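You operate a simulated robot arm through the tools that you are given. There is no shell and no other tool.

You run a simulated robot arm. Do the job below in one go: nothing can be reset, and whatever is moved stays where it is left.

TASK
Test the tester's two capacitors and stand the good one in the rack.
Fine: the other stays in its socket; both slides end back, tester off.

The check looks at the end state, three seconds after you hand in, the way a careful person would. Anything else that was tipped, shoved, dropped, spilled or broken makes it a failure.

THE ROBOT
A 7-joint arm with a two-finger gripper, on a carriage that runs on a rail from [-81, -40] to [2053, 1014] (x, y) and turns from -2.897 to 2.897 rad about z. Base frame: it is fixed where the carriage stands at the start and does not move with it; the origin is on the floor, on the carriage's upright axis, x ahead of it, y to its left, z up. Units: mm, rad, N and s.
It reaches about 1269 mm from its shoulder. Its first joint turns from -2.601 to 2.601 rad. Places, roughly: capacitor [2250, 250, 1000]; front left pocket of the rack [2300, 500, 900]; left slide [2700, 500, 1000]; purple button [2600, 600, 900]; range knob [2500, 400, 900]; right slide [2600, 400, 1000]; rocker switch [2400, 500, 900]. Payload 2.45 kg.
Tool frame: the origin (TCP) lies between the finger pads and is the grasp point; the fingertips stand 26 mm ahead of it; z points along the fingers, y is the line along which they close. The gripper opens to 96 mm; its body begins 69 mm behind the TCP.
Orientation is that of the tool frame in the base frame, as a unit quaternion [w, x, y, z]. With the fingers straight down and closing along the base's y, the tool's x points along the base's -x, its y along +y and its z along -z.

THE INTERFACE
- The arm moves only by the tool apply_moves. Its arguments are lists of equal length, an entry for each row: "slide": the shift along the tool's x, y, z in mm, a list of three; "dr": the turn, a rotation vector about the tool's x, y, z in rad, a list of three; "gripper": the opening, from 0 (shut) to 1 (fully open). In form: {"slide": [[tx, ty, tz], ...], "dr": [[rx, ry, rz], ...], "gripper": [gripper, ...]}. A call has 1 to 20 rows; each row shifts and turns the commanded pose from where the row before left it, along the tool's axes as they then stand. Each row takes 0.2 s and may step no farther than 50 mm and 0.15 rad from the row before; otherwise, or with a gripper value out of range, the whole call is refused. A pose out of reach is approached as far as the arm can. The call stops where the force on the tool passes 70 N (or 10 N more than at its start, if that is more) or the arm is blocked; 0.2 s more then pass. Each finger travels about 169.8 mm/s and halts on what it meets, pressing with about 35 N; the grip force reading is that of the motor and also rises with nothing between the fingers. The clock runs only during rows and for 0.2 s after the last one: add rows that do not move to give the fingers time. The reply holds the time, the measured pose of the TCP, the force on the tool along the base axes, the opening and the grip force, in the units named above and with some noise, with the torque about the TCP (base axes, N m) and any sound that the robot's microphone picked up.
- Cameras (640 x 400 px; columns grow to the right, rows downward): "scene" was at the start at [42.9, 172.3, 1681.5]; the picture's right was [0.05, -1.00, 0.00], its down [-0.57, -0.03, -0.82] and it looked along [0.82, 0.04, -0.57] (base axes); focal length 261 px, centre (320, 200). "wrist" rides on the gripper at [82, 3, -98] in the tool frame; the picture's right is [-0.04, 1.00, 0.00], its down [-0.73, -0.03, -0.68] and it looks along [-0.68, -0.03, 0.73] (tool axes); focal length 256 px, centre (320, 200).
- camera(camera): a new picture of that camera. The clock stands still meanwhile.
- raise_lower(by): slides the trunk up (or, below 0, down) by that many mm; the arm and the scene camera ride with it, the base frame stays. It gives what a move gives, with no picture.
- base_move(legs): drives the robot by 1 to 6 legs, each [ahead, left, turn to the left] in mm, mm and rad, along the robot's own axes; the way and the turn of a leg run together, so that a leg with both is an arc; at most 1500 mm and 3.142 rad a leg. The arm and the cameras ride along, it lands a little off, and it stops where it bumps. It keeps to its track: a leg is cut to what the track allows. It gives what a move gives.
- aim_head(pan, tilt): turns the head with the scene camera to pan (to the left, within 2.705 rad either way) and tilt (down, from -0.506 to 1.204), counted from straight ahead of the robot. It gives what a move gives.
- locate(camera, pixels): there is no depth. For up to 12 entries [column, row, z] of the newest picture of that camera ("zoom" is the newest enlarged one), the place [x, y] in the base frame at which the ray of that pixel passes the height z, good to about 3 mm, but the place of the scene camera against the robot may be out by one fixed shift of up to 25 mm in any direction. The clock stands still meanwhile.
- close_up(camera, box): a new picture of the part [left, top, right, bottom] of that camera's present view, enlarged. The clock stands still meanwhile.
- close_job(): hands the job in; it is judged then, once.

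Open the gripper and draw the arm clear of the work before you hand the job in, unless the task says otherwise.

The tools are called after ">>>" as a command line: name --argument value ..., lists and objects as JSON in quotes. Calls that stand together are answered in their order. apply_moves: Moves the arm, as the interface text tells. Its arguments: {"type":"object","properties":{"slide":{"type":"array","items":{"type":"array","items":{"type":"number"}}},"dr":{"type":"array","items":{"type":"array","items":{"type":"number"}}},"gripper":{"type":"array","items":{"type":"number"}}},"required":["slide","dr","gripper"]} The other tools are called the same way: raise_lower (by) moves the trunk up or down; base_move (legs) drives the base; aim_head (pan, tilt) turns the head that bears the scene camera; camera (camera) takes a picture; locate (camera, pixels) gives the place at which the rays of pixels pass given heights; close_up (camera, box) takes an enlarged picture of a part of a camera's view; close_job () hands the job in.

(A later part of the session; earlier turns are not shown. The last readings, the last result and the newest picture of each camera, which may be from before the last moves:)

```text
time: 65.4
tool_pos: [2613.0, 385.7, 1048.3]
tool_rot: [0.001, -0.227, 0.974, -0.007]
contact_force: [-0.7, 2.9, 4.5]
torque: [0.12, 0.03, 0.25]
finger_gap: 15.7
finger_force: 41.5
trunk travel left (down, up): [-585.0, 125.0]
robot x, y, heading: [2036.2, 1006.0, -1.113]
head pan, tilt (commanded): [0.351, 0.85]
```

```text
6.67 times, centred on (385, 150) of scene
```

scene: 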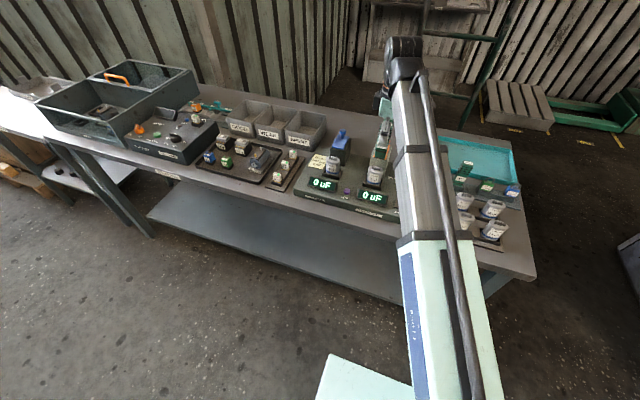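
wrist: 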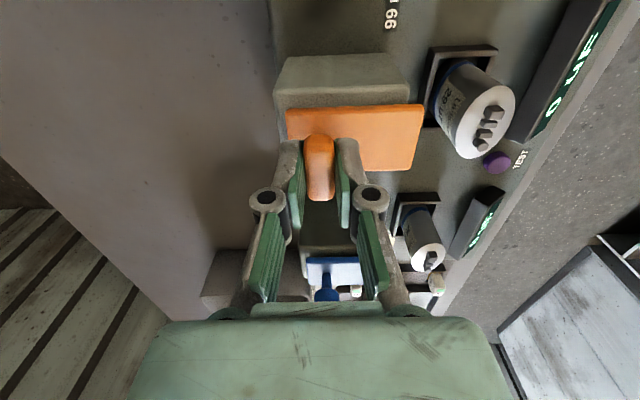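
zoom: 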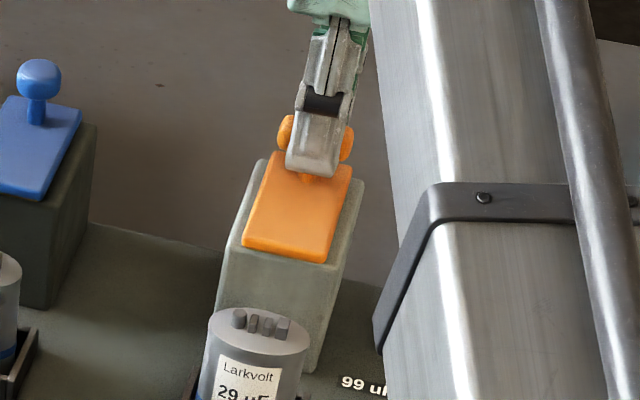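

The bar is gripped (15.7 mm). Pulling the slide toward the front (tool +y) in 8 mm steps.

>>> apply_moves --slide '[[0, 8, 0], [0, 8, 0], [0, 8, 0], [0, 0, 0]]' --dr '[[0, 0, 0], [0, 0, 0], [0, 0, 0], [0, 0, 0]]' --gripper '[0, 0, 0, 0]'

>>> camera --camera "wrist"

>>> close_up --camera "scene" --box '[350, 120, 420, 180]'

```text
time: 66.4
tool_pos: [2602.1, 407.4, 1047.9]
tool_rot: [0.001, -0.227, 0.974, -0.007]
contact_force: [1.0, 0.4, 12.6]
torque: [0.03, 0.06, 0.2]
finger_gap: 15.8
finger_force: 41.6
trunk travel left (down, up): [-585.0, 125.0]
robot x, y, heading: [2036.8, 1007.3, -1.11]
head pan, tilt (commanded): [0.351, 0.85]
```

```text
taken
```

wrist: 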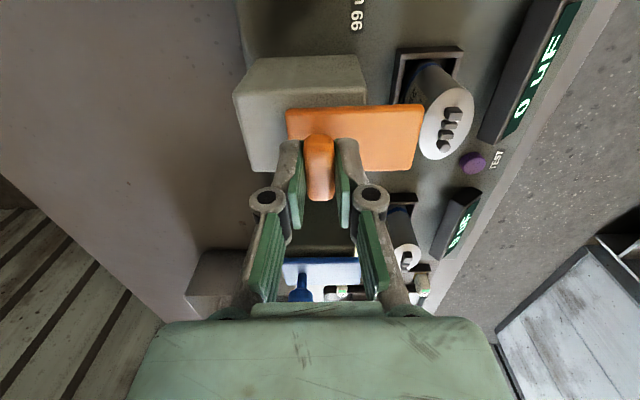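

```text
6.67 times, centred on (385, 150) of scene
```

zoom: 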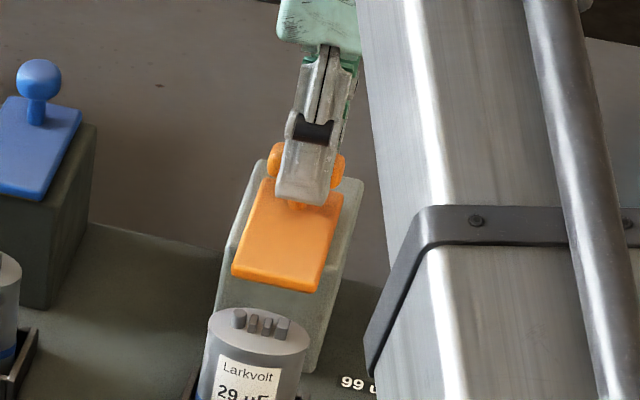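

The slide moves well and its front edge approaches the cap. Continuing the pull.

>>> apply_moves --slide '[[0, 8, -0.5], [0, 8, 0], [0, 0, 0]]' --dr '[[0, 0, 0], [0, 0, 0], [0, 0, 0]]' --gripper '[0, 0, 0]'

>>> camera --camera "wrist"

>>> close_up --camera "scene" --box '[350, 120, 420, 180]'

```text
time: 67.2
tool_pos: [2595.7, 423.0, 1047.4]
tool_rot: [0.001, -0.227, 0.974, -0.007]
contact_force: [-0.5, -1.2, 13.1]
torque: [0.06, -0.04, 0.29]
finger_gap: 15.9
finger_force: 42.1
trunk travel left (down, up): [-585.0, 125.0]
robot x, y, heading: [2035.8, 1003.2, -1.113]
head pan, tilt (commanded): [0.351, 0.85]
```

```text
taken
```

wrist: 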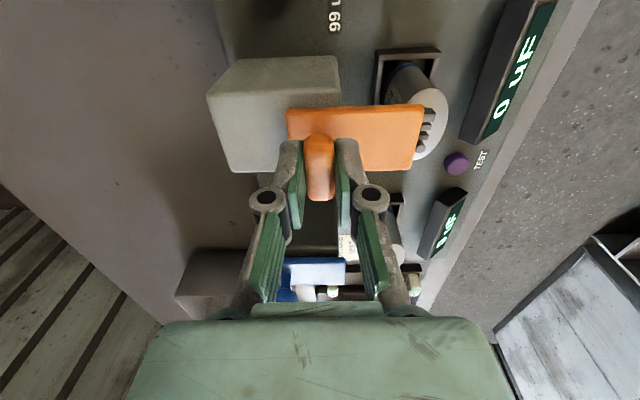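

```text
6.67 times, centred on (385, 150) of scene
```

zoom: 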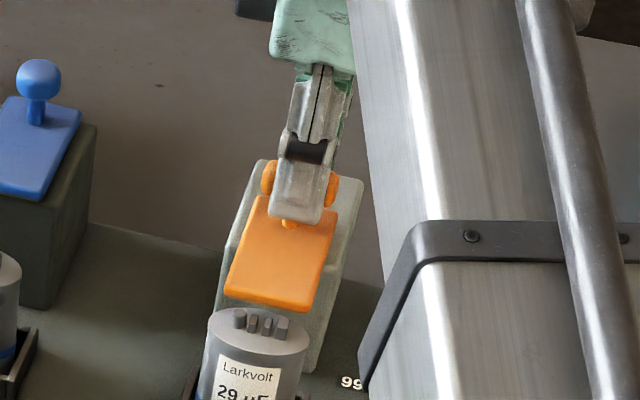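

About 40 mm of travel so far, with the plate starting to reach over the terminals. Continuing in 6 mm steps.

>>> apply_moves --slide '[[0, 6, 0], [0, 6, 0], [0, 0, 0]]' --dr '[[0, 0, 0], [0, 0, 0], [0, 0, 0]]' --gripper '[0, 0, 0]'

>>> camera --camera "wrist"

>>> close_up --camera "scene" --box '[350, 120, 420, 180]'

```text
time: 68.0
tool_pos: [2589.0, 433.1, 1048.9]
tool_rot: [0.001, -0.226, 0.974, -0.006]
contact_force: [0.3, 2.9, 15.6]
torque: [-0.04, 0.26, 0.18]
finger_gap: 15.8
finger_force: 41.4
trunk travel left (down, up): [-585.0, 125.0]
robot x, y, heading: [2037.9, 1005.7, -1.113]
head pan, tilt (commanded): [0.351, 0.85]
```

```text
taken
```

wrist: 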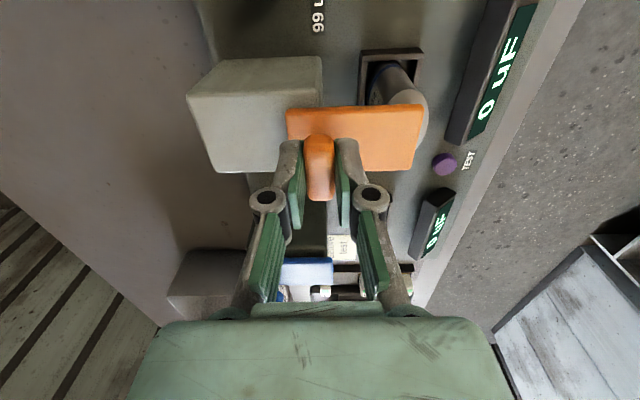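

```text
6.67 times, centred on (385, 150) of scene
```

zoom: 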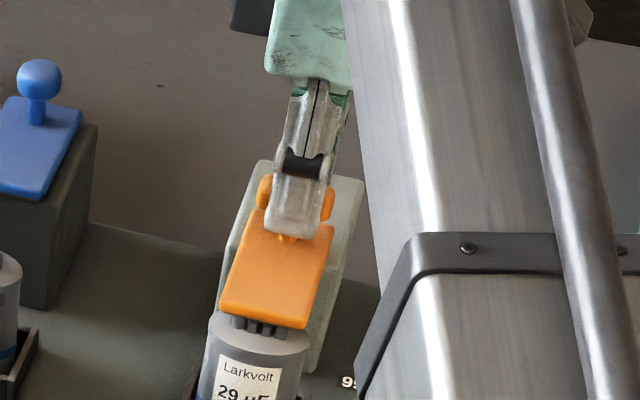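

The plate covers most of the terminals. Two more small steps to find the end stop.

>>> apply_moves --slide '[[0, 4, 0], [0, 4, 0], [0, 0, 0]]' --dr '[[0, 0, 0], [0, 0, 0], [0, 0, 0]]' --gripper '[0, 0, 0]'

>>> close_up --camera "scene" --box '[350, 120, 420, 180]'

```text
time: 68.8
tool_pos: [2587.8, 437.4, 1048.0]
tool_rot: [0.003, -0.226, 0.974, -0.009]
contact_force: [13.1, -19.8, 23.8]
torque: [-0.69, 0.25, 0.39]
finger_gap: 15.8
finger_force: 41.8
trunk travel left (down, up): [-585.0, 125.0]
robot x, y, heading: [2036.4, 1006.1, -1.113]
head pan, tilt (commanded): [0.351, 0.85]
```

```text
6.67 times, centred on (385, 150) of scene
```

zoom: 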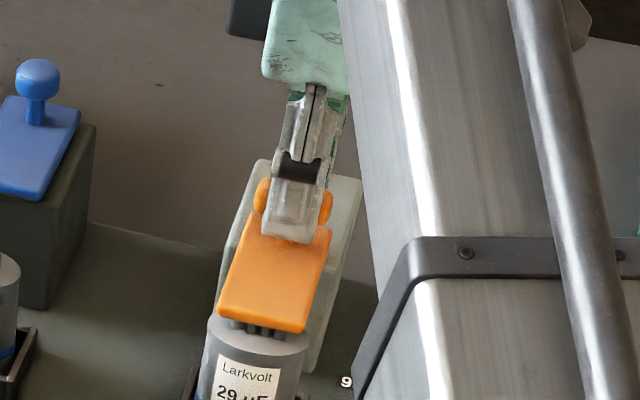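

End stop reached (~24 N) after about 57 mm of travel. I'll release the handle, lift, and check that the slide stays forward.

>>> apply_moves --slide '[[0, 0, 0], [0, 0, 0], [0, 0, -30], [0, 0, -40], [0, 0, 0]]' --dr '[[0, 0, 0], [0, 0, 0], [0, 0, 0], [0, 0, 0], [0, 0, 0]]' --gripper '[0.6, 0.6, 0.6, 0.6, 0.6]'

>>> camera --camera "wrist"

>>> close_up --camera "scene" --box '[290, 120, 420, 220]'

```text
time: 70.0
tool_pos: [2585.6, 440.0, 1118.2]
tool_rot: [0.0, -0.227, 0.974, -0.006]
contact_force: [0.6, -0.1, 0.2]
torque: [0.01, -0.03, 0.04]
finger_gap: 57.6
finger_force: 0.1
trunk travel left (down, up): [-585.0, 125.0]
robot x, y, heading: [2033.7, 1008.0, -1.109]
head pan, tilt (commanded): [0.351, 0.85]
```

```text
taken
```

wrist: 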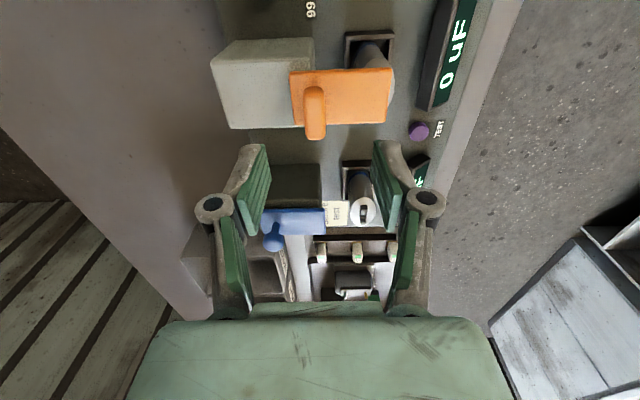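

```text
4.00 times, centred on (355, 170) of scene
```

zoom: 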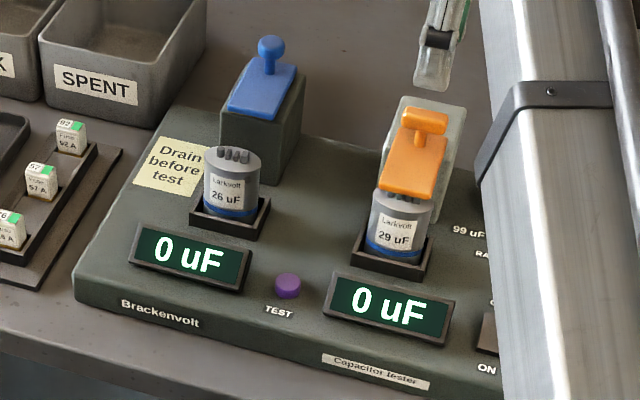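

The orange slide stays forward over the terminals. Now I'll move to view the blue ball knob for the left slide.

>>> apply_moves --slide '[[-28, -25, 0], [-28, -25, 0], [0, 0, 0], [0, 0, 0]]' --dr '[[0, 0, 0], [0, 0, 0], [0, 0, 0], [0, 0, 0]]' --gripper '[0.6, 0.6, 0.6, 0.6]'

>>> camera --camera "wrist"

>>> close_up --camera "wrist" --box '[240, 60, 440, 220]'

```text
time: 71.0
tool_pos: [2660.0, 419.8, 1117.3]
tool_rot: [0.0, -0.226, 0.974, -0.007]
contact_force: [0.1, -0.3, 0.8]
torque: [0.0, 0.03, 0.03]
finger_gap: 57.6
finger_force: 0.0
trunk travel left (down, up): [-585.0, 125.0]
robot x, y, heading: [2036.3, 1002.8, -1.11]
head pan, tilt (commanded): [0.351, 0.85]
```

```text
taken
```

wrist: 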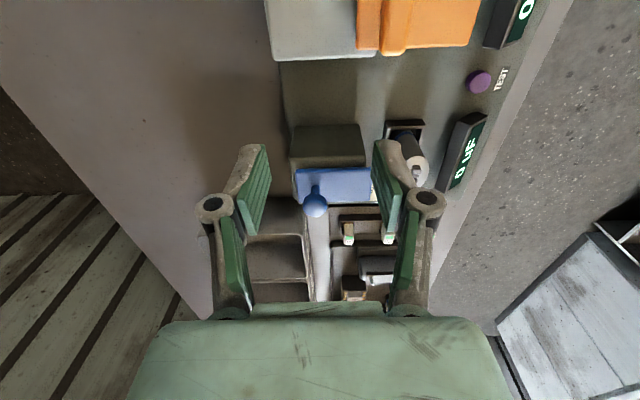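

```text
2.50 times, centred on (340, 140) of wrist
```

zoom: 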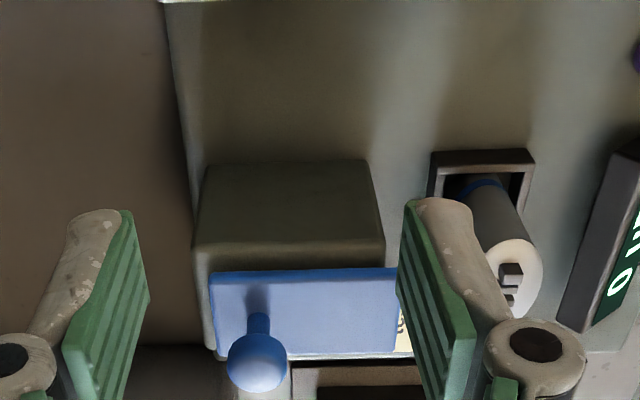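

The blue ball is at zoom (258,363), i.e. about 6 mm further back and 86 mm left of the TCP. Moving over it and descending to z≈1066.

>>> apply_moves --slide '[[-43, -3, 0], [-43, -3, 0], [0, 0, 26], [0, 0, 25], [0, 0, 0], [0, 0, 0]]' --dr '[[0, 0, 0], [0, 0, 0], [0, 0, 0], [0, 0, 0], [0, 0, 0], [0, 0, 0]]' --gripper '[0.6, 0.6, 0.6, 0.6, 0.6, 0.6]'

>>> camera --camera "wrist"

>>> close_up --camera "scene" --box '[300, 110, 380, 180]'

```text
time: 72.4
tool_pos: [2739.3, 450.8, 1067.4]
tool_rot: [0.001, -0.226, 0.974, -0.007]
contact_force: [-0.1, 0.0, 0.0]
torque: [0.01, 0.0, 0.01]
finger_gap: 57.4
finger_force: 0.1
trunk travel left (down, up): [-585.0, 125.0]
robot x, y, heading: [2035.7, 1010.4, -1.11]
head pan, tilt (commanded): [0.351, 0.85]
```

```text
taken
```

wrist: 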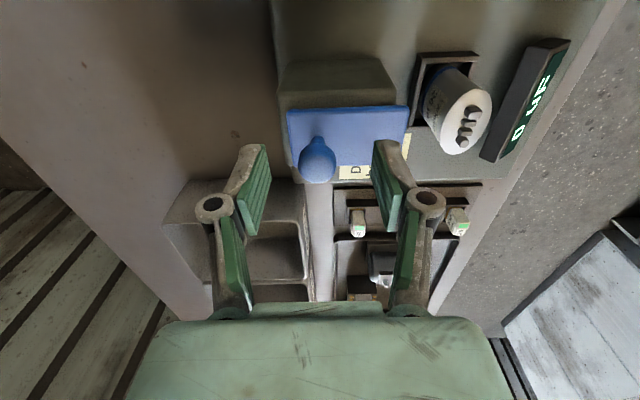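

```text
5.71 times, centred on (340, 145) of scene
```

zoom: 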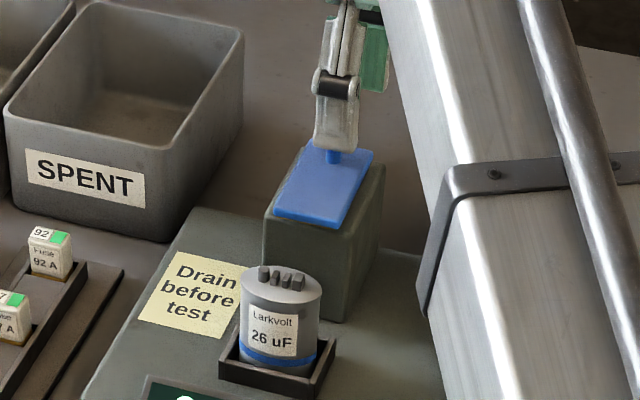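

The ball is between the fingers (col 317, row 160). Descending to z≈1050 and closing.

>>> apply_moves --slide '[[0, 0, 6], [0, 0, 6], [0, 0, 5], [0, 0, 0], [0, 0, 0], [0, 0, 0], [0, 0, 0]]' --dr '[[0, 0, 0], [0, 0, 0], [0, 0, 0], [0, 0, 0], [0, 0, 0], [0, 0, 0], [0, 0, 0]]' --gripper '[0.6, 0.6, 0.6, 0.6, 0, 0, 0]'

>>> camera --camera "wrist"

>>> close_up --camera "scene" --box '[300, 110, 380, 180]'

```text
time: 74.0
tool_pos: [2738.1, 452.1, 1050.6]
tool_rot: [0.002, -0.225, 0.974, -0.007]
contact_force: [2.1, -1.7, 4.3]
torque: [-0.09, -0.21, -0.08]
finger_gap: 23.3
finger_force: 44.9
trunk travel left (down, up): [-585.0, 125.0]
robot x, y, heading: [2035.9, 1006.7, -1.114]
head pan, tilt (commanded): [0.351, 0.85]
```

```text
taken
```

wrist: 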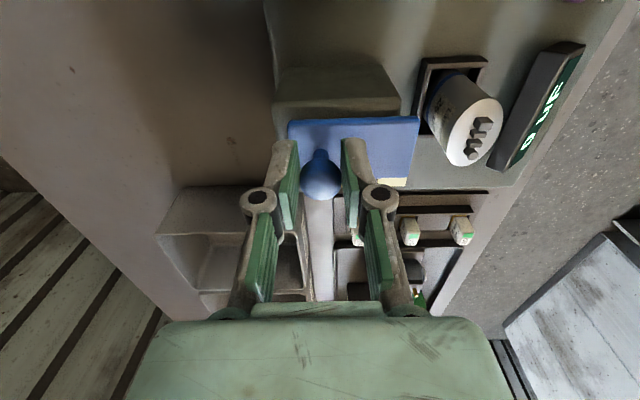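

```text
5.71 times, centred on (340, 145) of scene
```

zoom: 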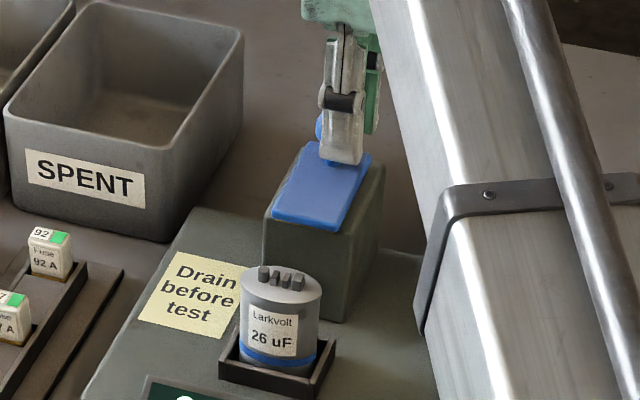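

Ball gripped (23.3 mm). Pulling forward 48 mm in 8 mm steps.

>>> apply_moves --slide '[[0, 8, 0], [0, 8, 0], [0, 8, 0], [0, 8, 0], [0, 8, 0], [0, 8, 0], [0, 0, 0]]' --dr '[[0, 0, 0], [0, 0, 0], [0, 0, 0], [0, 0, 0], [0, 0, 0], [0, 0, 0], [0, 0, 0]]' --gripper '[0, 0, 0, 0, 0, 0, 0]'

>>> close_up --camera "scene" --box '[300, 110, 380, 180]'

```text
time: 75.6
tool_pos: [2715.9, 495.3, 1049.3]
tool_rot: [0.001, -0.226, 0.974, -0.007]
contact_force: [-0.6, 1.6, 14.0]
torque: [0.02, 0.1, 0.02]
finger_gap: 23.4
finger_force: 45.6
trunk travel left (down, up): [-585.0, 125.0]
robot x, y, heading: [2034.9, 1010.1, -1.116]
head pan, tilt (commanded): [0.351, 0.85]
```

```text
5.71 times, centred on (340, 145) of scene
```

zoom: 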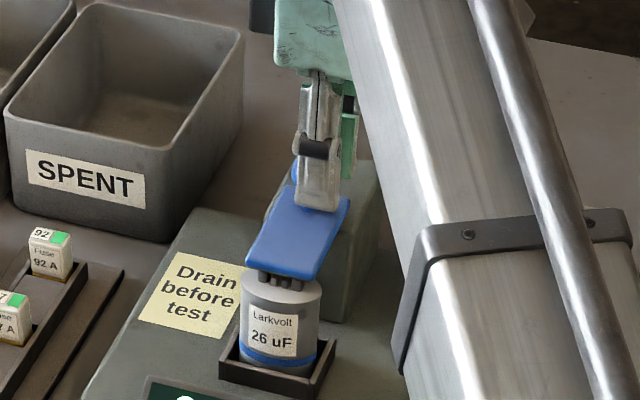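

The blue plate is nearly over the terminals. Small 4 mm steps to the end stop.

>>> apply_moves --slide '[[0, 4, 0], [0, 4, 0], [0, 3, 0], [0, 0, 0]]' --dr '[[0, 0, 0], [0, 0, 0], [0, 0, 0], [0, 0, 0]]' --gripper '[0, 0, 0, 0]'

>>> close_up --camera "scene" --box '[300, 110, 380, 180]'

```text
time: 76.6
tool_pos: [2715.1, 499.5, 1050.0]
tool_rot: [0.004, -0.226, 0.974, -0.011]
contact_force: [21.3, -30.0, 29.5]
torque: [-0.73, -0.25, -0.33]
finger_gap: 23.7
finger_force: 45.0
trunk travel left (down, up): [-585.0, 125.0]
robot x, y, heading: [2039.4, 1005.4, -1.119]
head pan, tilt (commanded): [0.351, 0.85]
```

```text
5.71 times, centred on (340, 145) of scene
```

zoom: 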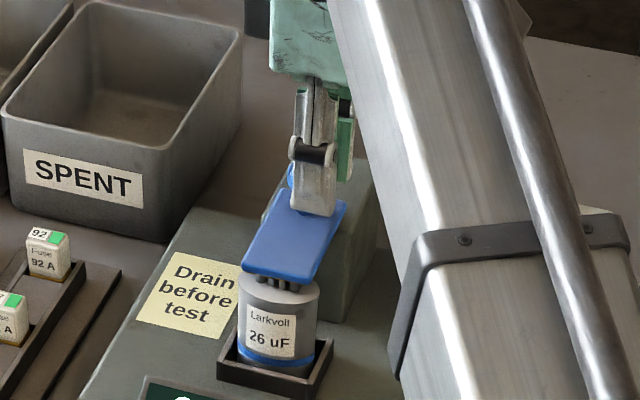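

End stop reached (~37 N). I'll relax the pull by a few mm, release, and lift.

>>> apply_moves --slide '[[0, -5, 0], [0, 0, 0], [0, 0, 0], [0, 0, -30], [0, 0, -45], [0, 0, 0]]' --dr '[[0, 0, 0], [0, 0, 0], [0, 0, 0], [0, 0, 0], [0, 0, 0], [0, 0, 0]]' --gripper '[0, 0.6, 0.6, 0.6, 0.6, 0.6]'

>>> camera --camera "wrist"

>>> close_up --camera "scene" --box '[290, 120, 420, 220]'

```text
time: 78.0
tool_pos: [2714.1, 500.6, 1125.1]
tool_rot: [0.001, -0.228, 0.974, -0.007]
contact_force: [-0.1, 0.2, 0.9]
torque: [0.01, -0.02, -0.01]
finger_gap: 57.6
finger_force: 0.0
trunk travel left (down, up): [-585.0, 125.0]
robot x, y, heading: [2034.7, 1004.7, -1.112]
head pan, tilt (commanded): [0.351, 0.85]
```

```text
taken
```

wrist: 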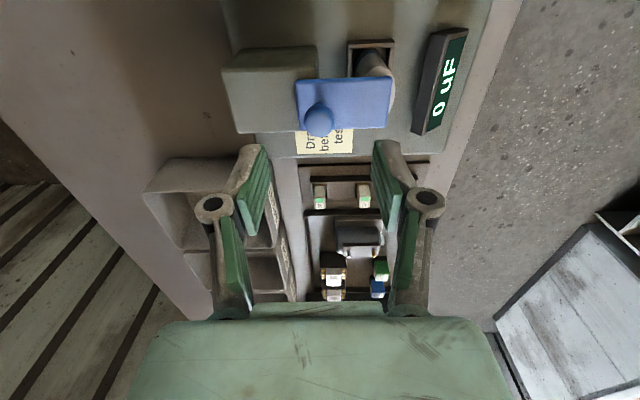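

```text
4.00 times, centred on (355, 170) of scene
```

zoom: 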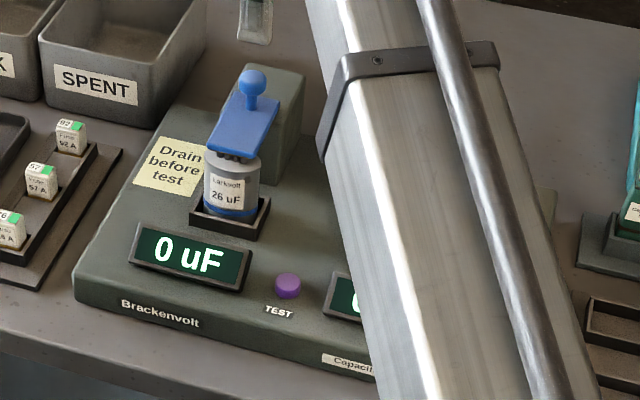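

Both slides are forward. I'll now move over the TEST button area and turn the hand back +90° (closing left-right), watching clearance.

>>> apply_moves --slide '[[19, 39, 0], [19, 39, 0], [19, 39, 0], [0, 0, 0], [0, 0, 0], [0, 0, 0], [0, 0, 0], [0, 0, 0], [0, 0, 0], [0, 0, 0], [0, 0, 0], [0, 0, 0], [0, 0, 0], [0, 0, 0], [0, 0, 0]]' --dr '[[0, 0, 0], [0, 0, 0], [0, 0, 0], [0, 0, 0.1428], [0, 0, 0.1428], [0, 0, 0.1428], [0, 0, 0.1428], [0, 0, 0.1428], [0, 0, 0.1428], [0, 0, 0.1428], [0, 0, 0.1428], [0, 0, 0.1428], [0, 0, 0.1428], [0, 0, 0.1428], [0, 0, 0]]' --gripper '[0.4, 0.2, 0, 0, 0, 0, 0, 0, 0, 0, 0, 0, 0, 0, 0]'

>>> camera --camera "wrist"

>>> camera --camera "scene"

```text
time: 81.2
tool_pos: [2610.7, 580.9, 1123.7]
tool_rot: [0.005, 0.529, 0.849, -0.004]
contact_force: [0.0, -0.5, 0.6]
torque: [0.02, -0.01, 0.02]
finger_gap: 0.1
finger_force: 28.8
trunk travel left (down, up): [-585.0, 125.0]
robot x, y, heading: [2038.9, 1008.4, -1.11]
head pan, tilt (commanded): [0.351, 0.85]
```

```text
taken
```

wrist: 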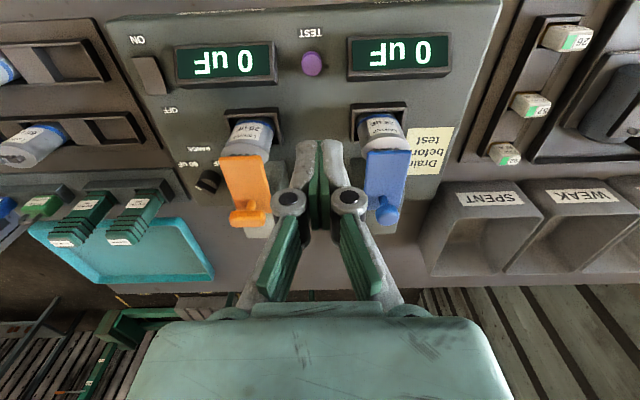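

```text
taken
```

scene: 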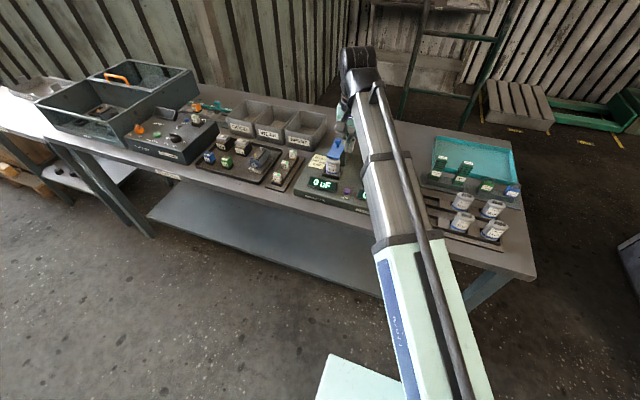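

The button is at (312,63), whereas the TCP axis projects at about (320,61). I'll zoom to refine the offset.

>>> close_up --camera "wrist" --box '[260, 20, 380, 110]'

>>> locate --camera "wrist" --pixels '[[312, 63, 905], [312, 63, 915], [312, 63, 895]]'

```text
4.44 times, centred on (320, 65) of wrist
```

zoom: 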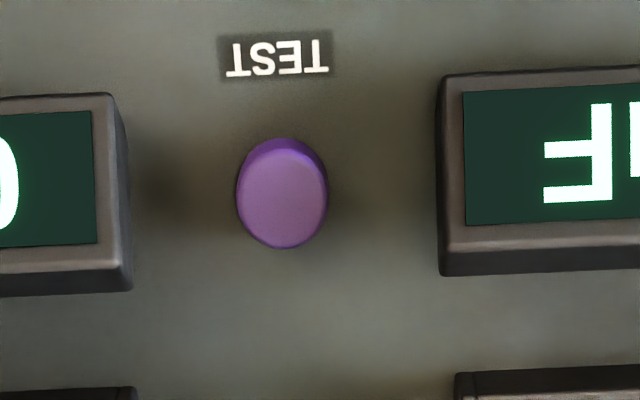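

```text
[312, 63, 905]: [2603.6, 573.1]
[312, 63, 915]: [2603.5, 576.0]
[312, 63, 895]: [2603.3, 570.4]
```

The button's centre is about 10 mm right and 3.5 mm back. I'll correct and descend with closed fingers to just above it.

>>> apply_moves --slide '[[-3.5, -9.7, 0], [0, 0, 45], [0, 0, 45], [0, 0, 45], [0, 0, 20], [0, 0, 0], [0, 0, 0]]' --dr '[[0, 0, 0], [0, 0, 0], [0, 0, 0], [0, 0, 0], [0, 0, 0], [0, 0, 0], [0, 0, 0]]' --gripper '[0, 0, 0, 0, 0, 0, 0]'

>>> camera --camera "wrist"

>>> close_up --camera "scene" --box '[310, 130, 410, 220]'

```text
time: 82.8
tool_pos: [2606.2, 570.4, 968.6]
tool_rot: [0.006, 0.528, 0.849, -0.004]
contact_force: [-0.7, 0.5, -0.2]
torque: [-0.03, -0.01, -0.01]
finger_gap: 0.0
finger_force: 28.5
trunk travel left (down, up): [-585.0, 125.0]
robot x, y, heading: [2039.4, 1006.0, -1.115]
head pan, tilt (commanded): [0.351, 0.85]
```

```text
taken
```

wrist: 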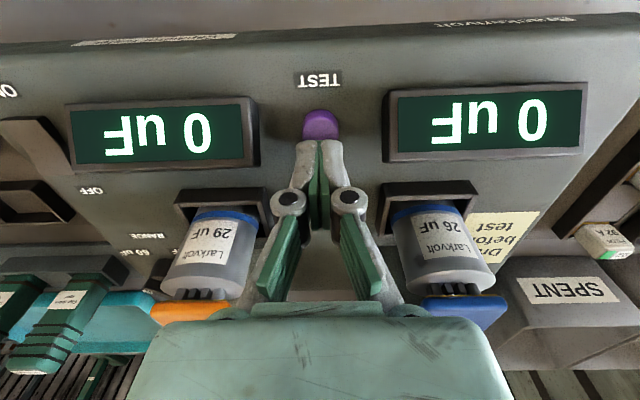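

```text
4.44 times, centred on (360, 175) of scene
```

zoom: 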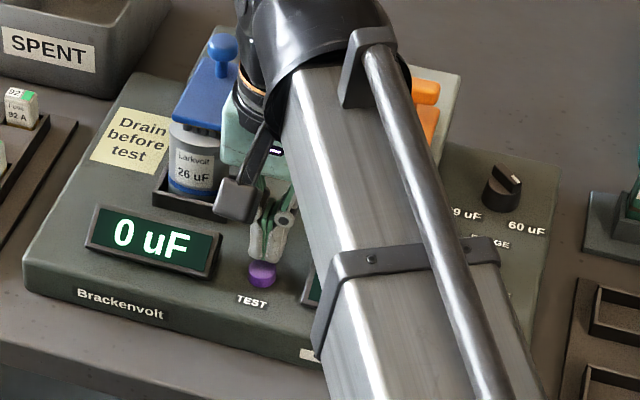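

Fingertips line up with the purple button (col 320). Descending 22 mm and then in 3 mm steps to press it.

>>> apply_moves --slide '[[0, 0, 11], [0, 0, 11], [0, 0, 0]]' --dr '[[0, 0, 0], [0, 0, 0], [0, 0, 0]]' --gripper '[0, 0, 0]'

>>> camera --camera "wrist"

>>> close_up --camera "scene" --box '[310, 130, 410, 220]'

```text
time: 83.6
tool_pos: [2606.5, 571.0, 946.6]
tool_rot: [0.007, 0.528, 0.849, -0.004]
contact_force: [2.2, -1.5, 22.3]
torque: [0.11, 0.05, -0.01]
finger_gap: 6.1
finger_force: 28.8
trunk travel left (down, up): [-585.0, 125.0]
robot x, y, heading: [2034.8, 1008.7, -1.114]
head pan, tilt (commanded): [0.351, 0.85]
heard: click
```

```text
taken
```

wrist: 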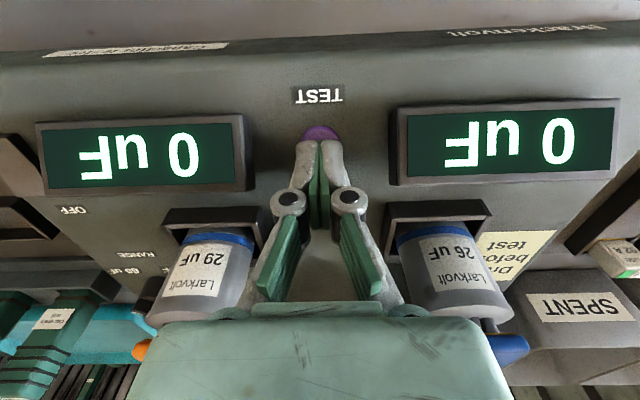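

```text
4.44 times, centred on (360, 175) of scene
```

zoom: 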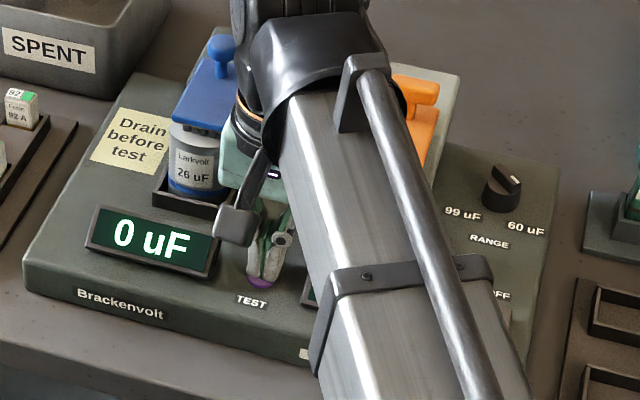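

Heard a click with 22 N on the fingers; displays still show 0. I'll lift off a little, wait and look at the displays.

>>> apply_moves --slide '[[0, 0, -12], [0, 0, -18], [0, 0, 0], [0, 0, 0], [0, 0, 0], [0, 0, 0]]' --dr '[[0, 0, 0], [0, 0, 0], [0, 0, 0], [0, 0, 0], [0, 0, 0], [0, 0, 0]]' --gripper '[0, 0, 0, 0, 0, 0]'

>>> camera --camera "wrist"

```text
time: 85.0
tool_pos: [2606.1, 572.4, 975.8]
tool_rot: [0.006, 0.529, 0.849, -0.005]
contact_force: [-0.2, 0.3, 0.4]
torque: [-0.01, -0.01, -0.01]
finger_gap: 0.0
finger_force: 28.5
trunk travel left (down, up): [-585.0, 125.0]
robot x, y, heading: [2037.2, 1005.8, -1.111]
head pan, tilt (commanded): [0.351, 0.85]
```

```text
taken
```

wrist: 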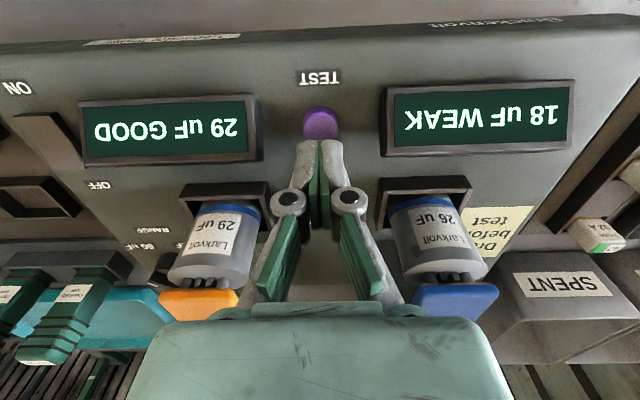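

The displays now show a result; I'll zoom to read it exactly.

>>> close_up --camera "wrist" --box '[60, 60, 600, 180]'

```text
1.19 times, centred on (330, 120) of wrist
```

zoom: 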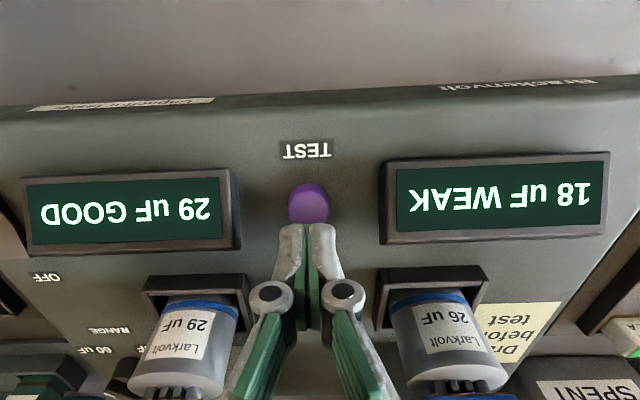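

Result: right cap 29 uF GOOD, left 26 uF reads 18 uF WEAK. Now I'll raise and go above the blue knob to push its slide back.

>>> apply_moves --slide '[[0, 0, -50], [0, 0, -50], [0, 0, -48], [-40, 22, 0], [-40, 22, 0], [-33, 22, 0], [0, 0, 0], [0, 0, 0]]' --dr '[[0, 0, 0], [0, 0, 0], [0, 0, 0], [0, 0, 0], [0, 0, 0], [0, 0, 0], [0, 0, 0], [0, 0, 0]]' --gripper '[0, 0, 0, 0.3, 0.6, 0.6, 0.6, 0.6]'

>>> camera --camera "wrist"

```text
time: 86.8
tool_pos: [2713.2, 498.2, 1126.0]
tool_rot: [0.006, 0.529, 0.849, -0.005]
contact_force: [-0.1, 0.2, -0.6]
torque: [-0.03, 0.0, 0.0]
finger_gap: 57.8
finger_force: 0.0
trunk travel left (down, up): [-585.0, 125.0]
robot x, y, heading: [2036.7, 1004.5, -1.111]
head pan, tilt (commanded): [0.351, 0.85]
```

```text
taken
```

wrist: 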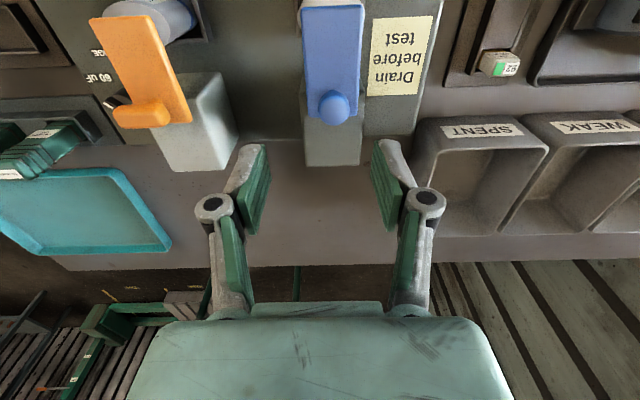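

The ball appears at (334,106), ~8–10 mm left of and a little in front of the TCP axis. Correcting and descending around it.

>>> apply_moves --slide '[[4, 9, 0], [0, 0, 30], [0, 0, 28], [0, 0, 0], [0, 0, 0]]' --dr '[[0, 0, 0], [0, 0, 0], [0, 0, 0], [0, 0, 0], [0, 0, 0]]' --gripper '[0.6, 0.6, 0.6, 0.6, 0.6]'

>>> camera --camera "wrist"

>>> close_up --camera "scene" --box '[300, 110, 400, 190]'

```text
time: 88.0
tool_pos: [2721.3, 508.6, 1067.6]
tool_rot: [0.005, 0.529, 0.849, -0.005]
contact_force: [-0.2, -0.6, -0.3]
torque: [0.03, -0.01, 0.02]
finger_gap: 57.7
finger_force: 0.2
trunk travel left (down, up): [-585.0, 125.0]
robot x, y, heading: [2031.3, 1004.2, -1.114]
head pan, tilt (commanded): [0.351, 0.85]
```

```text
taken
```

wrist: 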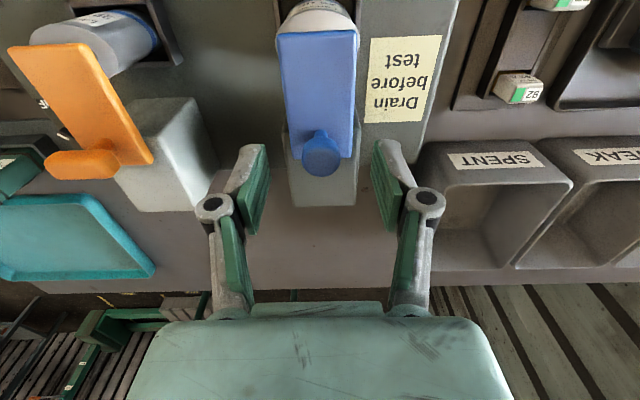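

```text
5.00 times, centred on (350, 150) of scene
```

zoom: 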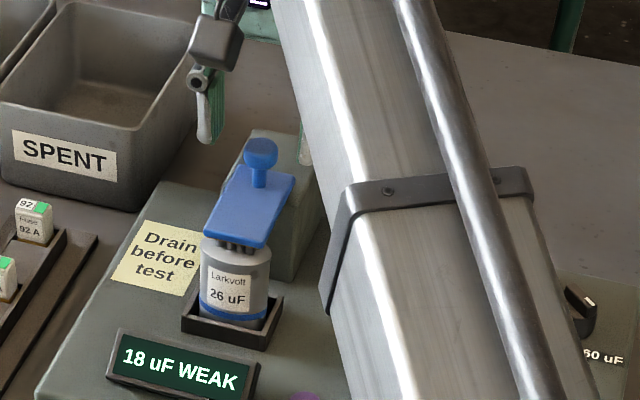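

The ball is centred between the fingers (321,155). Descending to z≈1050 and closing on it.

>>> apply_moves --slide '[[0, 0, 9], [0, 0, 8], [0, 0, 0], [0, 0, 0], [0, 0, 0], [0, 0, 0]]' --dr '[[0, 0, 0], [0, 0, 0], [0, 0, 0], [0, 0, 0], [0, 0, 0], [0, 0, 0]]' --gripper '[0.6, 0.6, 0.6, 0, 0, 0]'

>>> camera --camera "wrist"

```text
time: 89.4
tool_pos: [2720.8, 508.8, 1051.5]
tool_rot: [0.006, 0.529, 0.849, -0.003]
contact_force: [4.0, 0.1, 7.2]
torque: [-0.05, -0.14, 0.03]
finger_gap: 23.4
finger_force: 44.7
trunk travel left (down, up): [-585.0, 125.0]
robot x, y, heading: [2038.6, 1006.5, -1.113]
head pan, tilt (commanded): [0.351, 0.85]
```

```text
taken
```

wrist: 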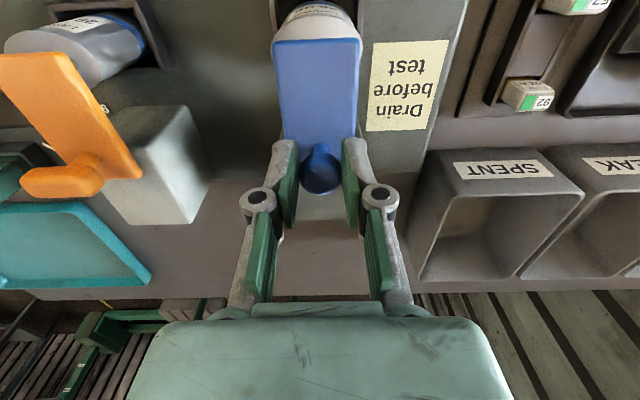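

Gripped. Pushing the slide back (tool −x) 48 mm in 8 mm steps, then checking.

>>> apply_moves --slide '[[-8, 0, 0], [-8, 0, 0], [-8, 0, 0], [-8, 0, 0], [-8, 0, 0], [-8, 0, 0], [0, 0, 0]]' --dr '[[0, 0, 0], [0, 0, 0], [0, 0, 0], [0, 0, 0], [0, 0, 0], [0, 0, 0], [0, 0, 0]]' --gripper '[0, 0, 0, 0, 0, 0, 0]'

>>> camera --camera "wrist"

>>> close_up --camera "scene" --box '[300, 110, 400, 190]'

```text
time: 91.0
tool_pos: [2742.4, 465.1, 1051.9]
tool_rot: [0.006, 0.529, 0.849, -0.005]
contact_force: [7.6, 2.1, 4.9]
torque: [0.19, -0.14, 0.09]
finger_gap: 23.3
finger_force: 44.5
trunk travel left (down, up): [-585.0, 125.0]
robot x, y, heading: [2037.4, 1006.5, -1.115]
head pan, tilt (commanded): [0.351, 0.85]
```

```text
taken
```

wrist: 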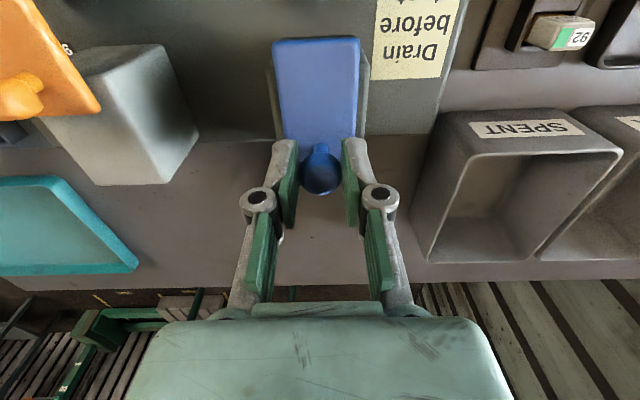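

```text
5.00 times, centred on (350, 150) of scene
```

zoom: 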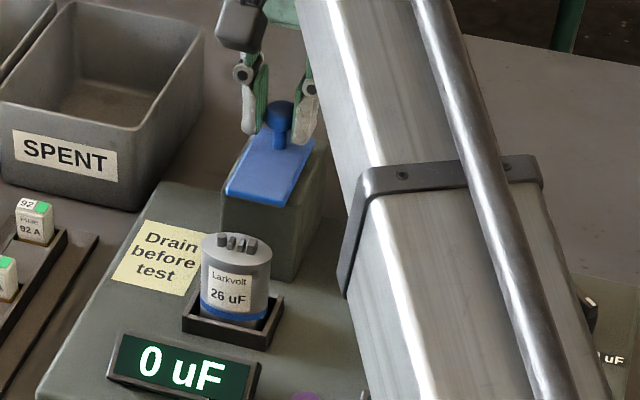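

Nearly back (the left display reset to 0 uF). Small steps to the rear stop.

>>> apply_moves --slide '[[-4, 0, 0], [-3, 0, 0], [0, 0, 0]]' --dr '[[0, 0, 0], [0, 0, 0], [0, 0, 0]]' --gripper '[0, 0, 0]'

```text
time: 91.8
tool_pos: [2746.0, 458.5, 1051.4]
tool_rot: [0.005, 0.528, 0.849, -0.004]
contact_force: [8.4, 1.9, 3.2]
torque: [0.01, -0.22, 0.04]
finger_gap: 23.4
finger_force: 44.6
trunk travel left (down, up): [-585.0, 125.0]
robot x, y, heading: [2035.7, 1004.4, -1.11]
head pan, tilt (commanded): [0.351, 0.85]
```

>>> apply_moves --slide '[[-3, 0, 0], [-3, 0, 0], [0, 0, 0]]' --dr '[[0, 0, 0], [0, 0, 0], [0, 0, 0]]' --gripper '[0, 0, 0]'

>>> close_up --camera "scene" --box '[300, 110, 400, 190]'

```text
time: 92.6
tool_pos: [2746.3, 458.7, 1051.2]
tool_rot: [0.003, 0.528, 0.849, -0.004]
contact_force: [-8.5, 27.4, -9.4]
torque: [0.4, 0.08, 0.01]
finger_gap: 23.6
finger_force: 44.9
trunk travel left (down, up): [-585.0, 125.0]
robot x, y, heading: [2035.5, 1006.2, -1.114]
head pan, tilt (commanded): [0.351, 0.85]
```

```text
5.00 times, centred on (350, 150) of scene
```

zoom: 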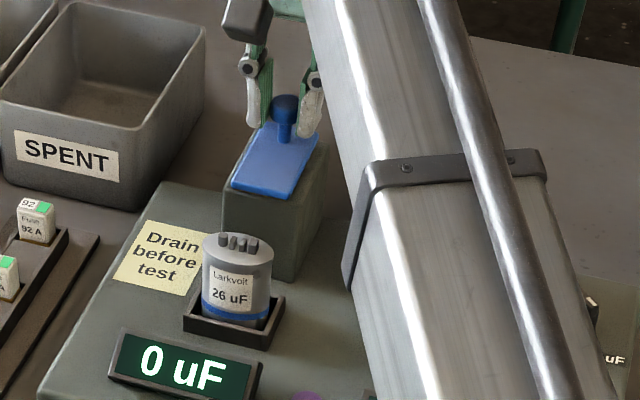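

Rear stop reached (~29 N), the left slide is back. I'll relax, release, lift, and go over to the orange handle.

>>> apply_moves --slide '[[4, 0, 0], [0, 0, 0], [0, 0, 0], [0, 0, -35], [0, 0, -40], [17, -47, 0], [17, -47, 0], [17, -47, 0], [0, -9, 0], [0, 0, 0]]' --dr '[[0, 0, 0], [0, 0, 0], [0, 0, 0], [0, 0, 0], [0, 0, 0], [0, 0, 0], [0, 0, 0], [0, 0, 0], [0, 0, 0], [0, 0, 0]]' --gripper '[0, 0.6, 0.6, 0.6, 0.6, 0.75, 0.75, 0.75, 0.75, 0.75]'

>>> camera --camera "wrist"

>>> close_up --camera "scene" --box '[300, 110, 400, 190]'

```text
time: 94.8
tool_pos: [2588.4, 437.8, 1126.0]
tool_rot: [0.006, 0.529, 0.849, -0.005]
contact_force: [-0.6, 0.0, 0.5]
torque: [0.02, 0.02, -0.03]
finger_gap: 71.9
finger_force: 0.2
trunk travel left (down, up): [-585.0, 125.0]
robot x, y, heading: [2034.7, 1006.1, -1.115]
head pan, tilt (commanded): [0.351, 0.85]
```

```text
taken
```

wrist: 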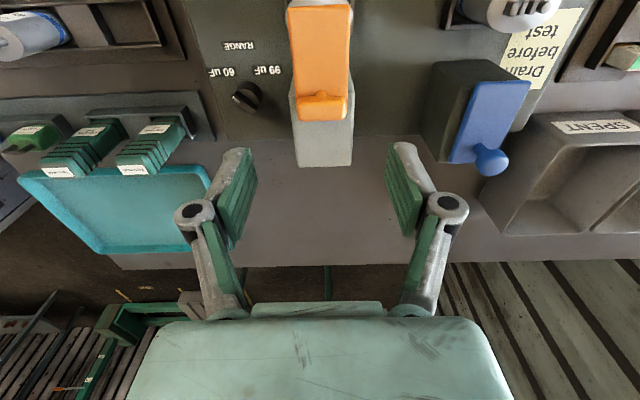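

```text
5.00 times, centred on (350, 150) of scene
```

zoom: 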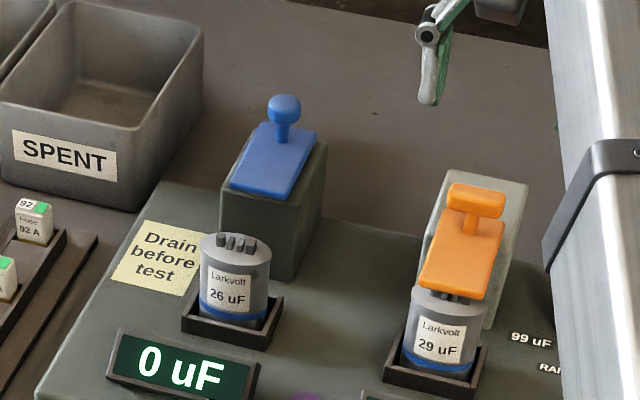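

The orange bar is centred at (320,105). Small correction, then descending to z≈1050 around its ends and closing.

>>> apply_moves --slide '[[4, 0, 0], [0, 0, 30], [0, 0, 30], [0, 0, 15], [0, 0, 0], [0, 0, 0], [0, 0, 0], [0, 0, 0]]' --dr '[[0, 0, 0], [0, 0, 0], [0, 0, 0], [0, 0, 0], [0, 0, 0], [0, 0, 0], [0, 0, 0], [0, 0, 0]]' --gripper '[0.75, 0.75, 0.75, 0.75, 0.75, 0, 0, 0]'

>>> camera --camera "wrist"

```text
time: 96.6
tool_pos: [2587.7, 440.2, 1051.8]
tool_rot: [0.006, 0.528, 0.849, -0.003]
contact_force: [3.9, 0.6, 5.4]
torque: [-0.22, -0.25, 0.23]
finger_gap: 37.5
finger_force: 45.4
trunk travel left (down, up): [-585.0, 125.0]
robot x, y, heading: [2034.0, 1005.5, -1.114]
head pan, tilt (commanded): [0.351, 0.85]
```

```text
taken
```

wrist: 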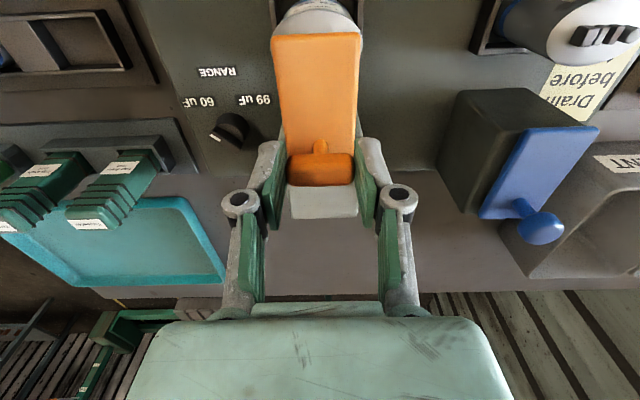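

Bar gripped at 37.5 mm. Pushing the orange slide back 52 mm in steps.

>>> apply_moves --slide '[[-8, 0, 0], [-8, 0, 0], [-8, 0, 0], [-8, 0, 0], [-8, 0, 0], [-8, 0, 0], [-4, 0, 0], [0, 0, 0]]' --dr '[[0, 0, 0], [0, 0, 0], [0, 0, 0], [0, 0, 0], [0, 0, 0], [0, 0, 0], [0, 0, 0], [0, 0, 0]]' --gripper '[0, 0, 0, 0, 0, 0, 0, 0]'

>>> close_up --camera "scene" --box '[320, 110, 420, 190]'

```text
time: 98.4
tool_pos: [2610.5, 393.8, 1051.4]
tool_rot: [0.006, 0.528, 0.849, -0.005]
contact_force: [10.6, 2.5, 7.6]
torque: [0.39, -0.24, 0.23]
finger_gap: 37.5
finger_force: 45.1
trunk travel left (down, up): [-585.0, 125.0]
robot x, y, heading: [2033.0, 1005.6, -1.116]
head pan, tilt (commanded): [0.351, 0.85]
```

```text
5.00 times, centred on (370, 150) of scene
```

zoom: 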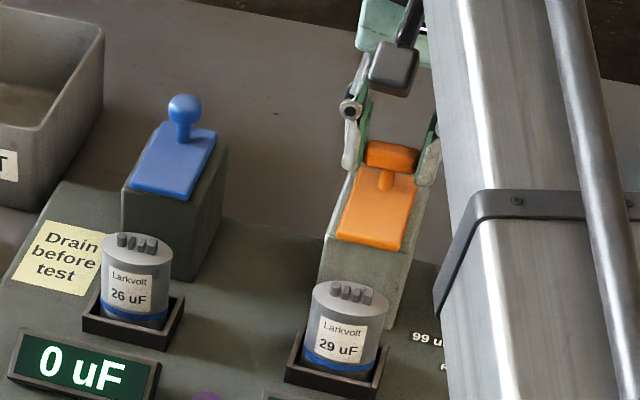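

Almost fully back; small steps until the rear stop.

>>> apply_moves --slide '[[-3, 0, 0], [-3, 0, 0], [-3, 0, 0], [0, 0, 0]]' --dr '[[0, 0, 0], [0, 0, 0], [0, 0, 0], [0, 0, 0]]' --gripper '[0, 0, 0, 0]'

```text
time: 99.4
tool_pos: [2612.7, 388.8, 1051.1]
tool_rot: [0.003, 0.528, 0.849, -0.004]
contact_force: [-4.2, 28.2, -8.4]
torque: [0.11, -0.15, 0.15]
finger_gap: 37.7
finger_force: 44.7
trunk travel left (down, up): [-585.0, 125.0]
robot x, y, heading: [2037.5, 1009.4, -1.109]
head pan, tilt (commanded): [0.351, 0.85]
```

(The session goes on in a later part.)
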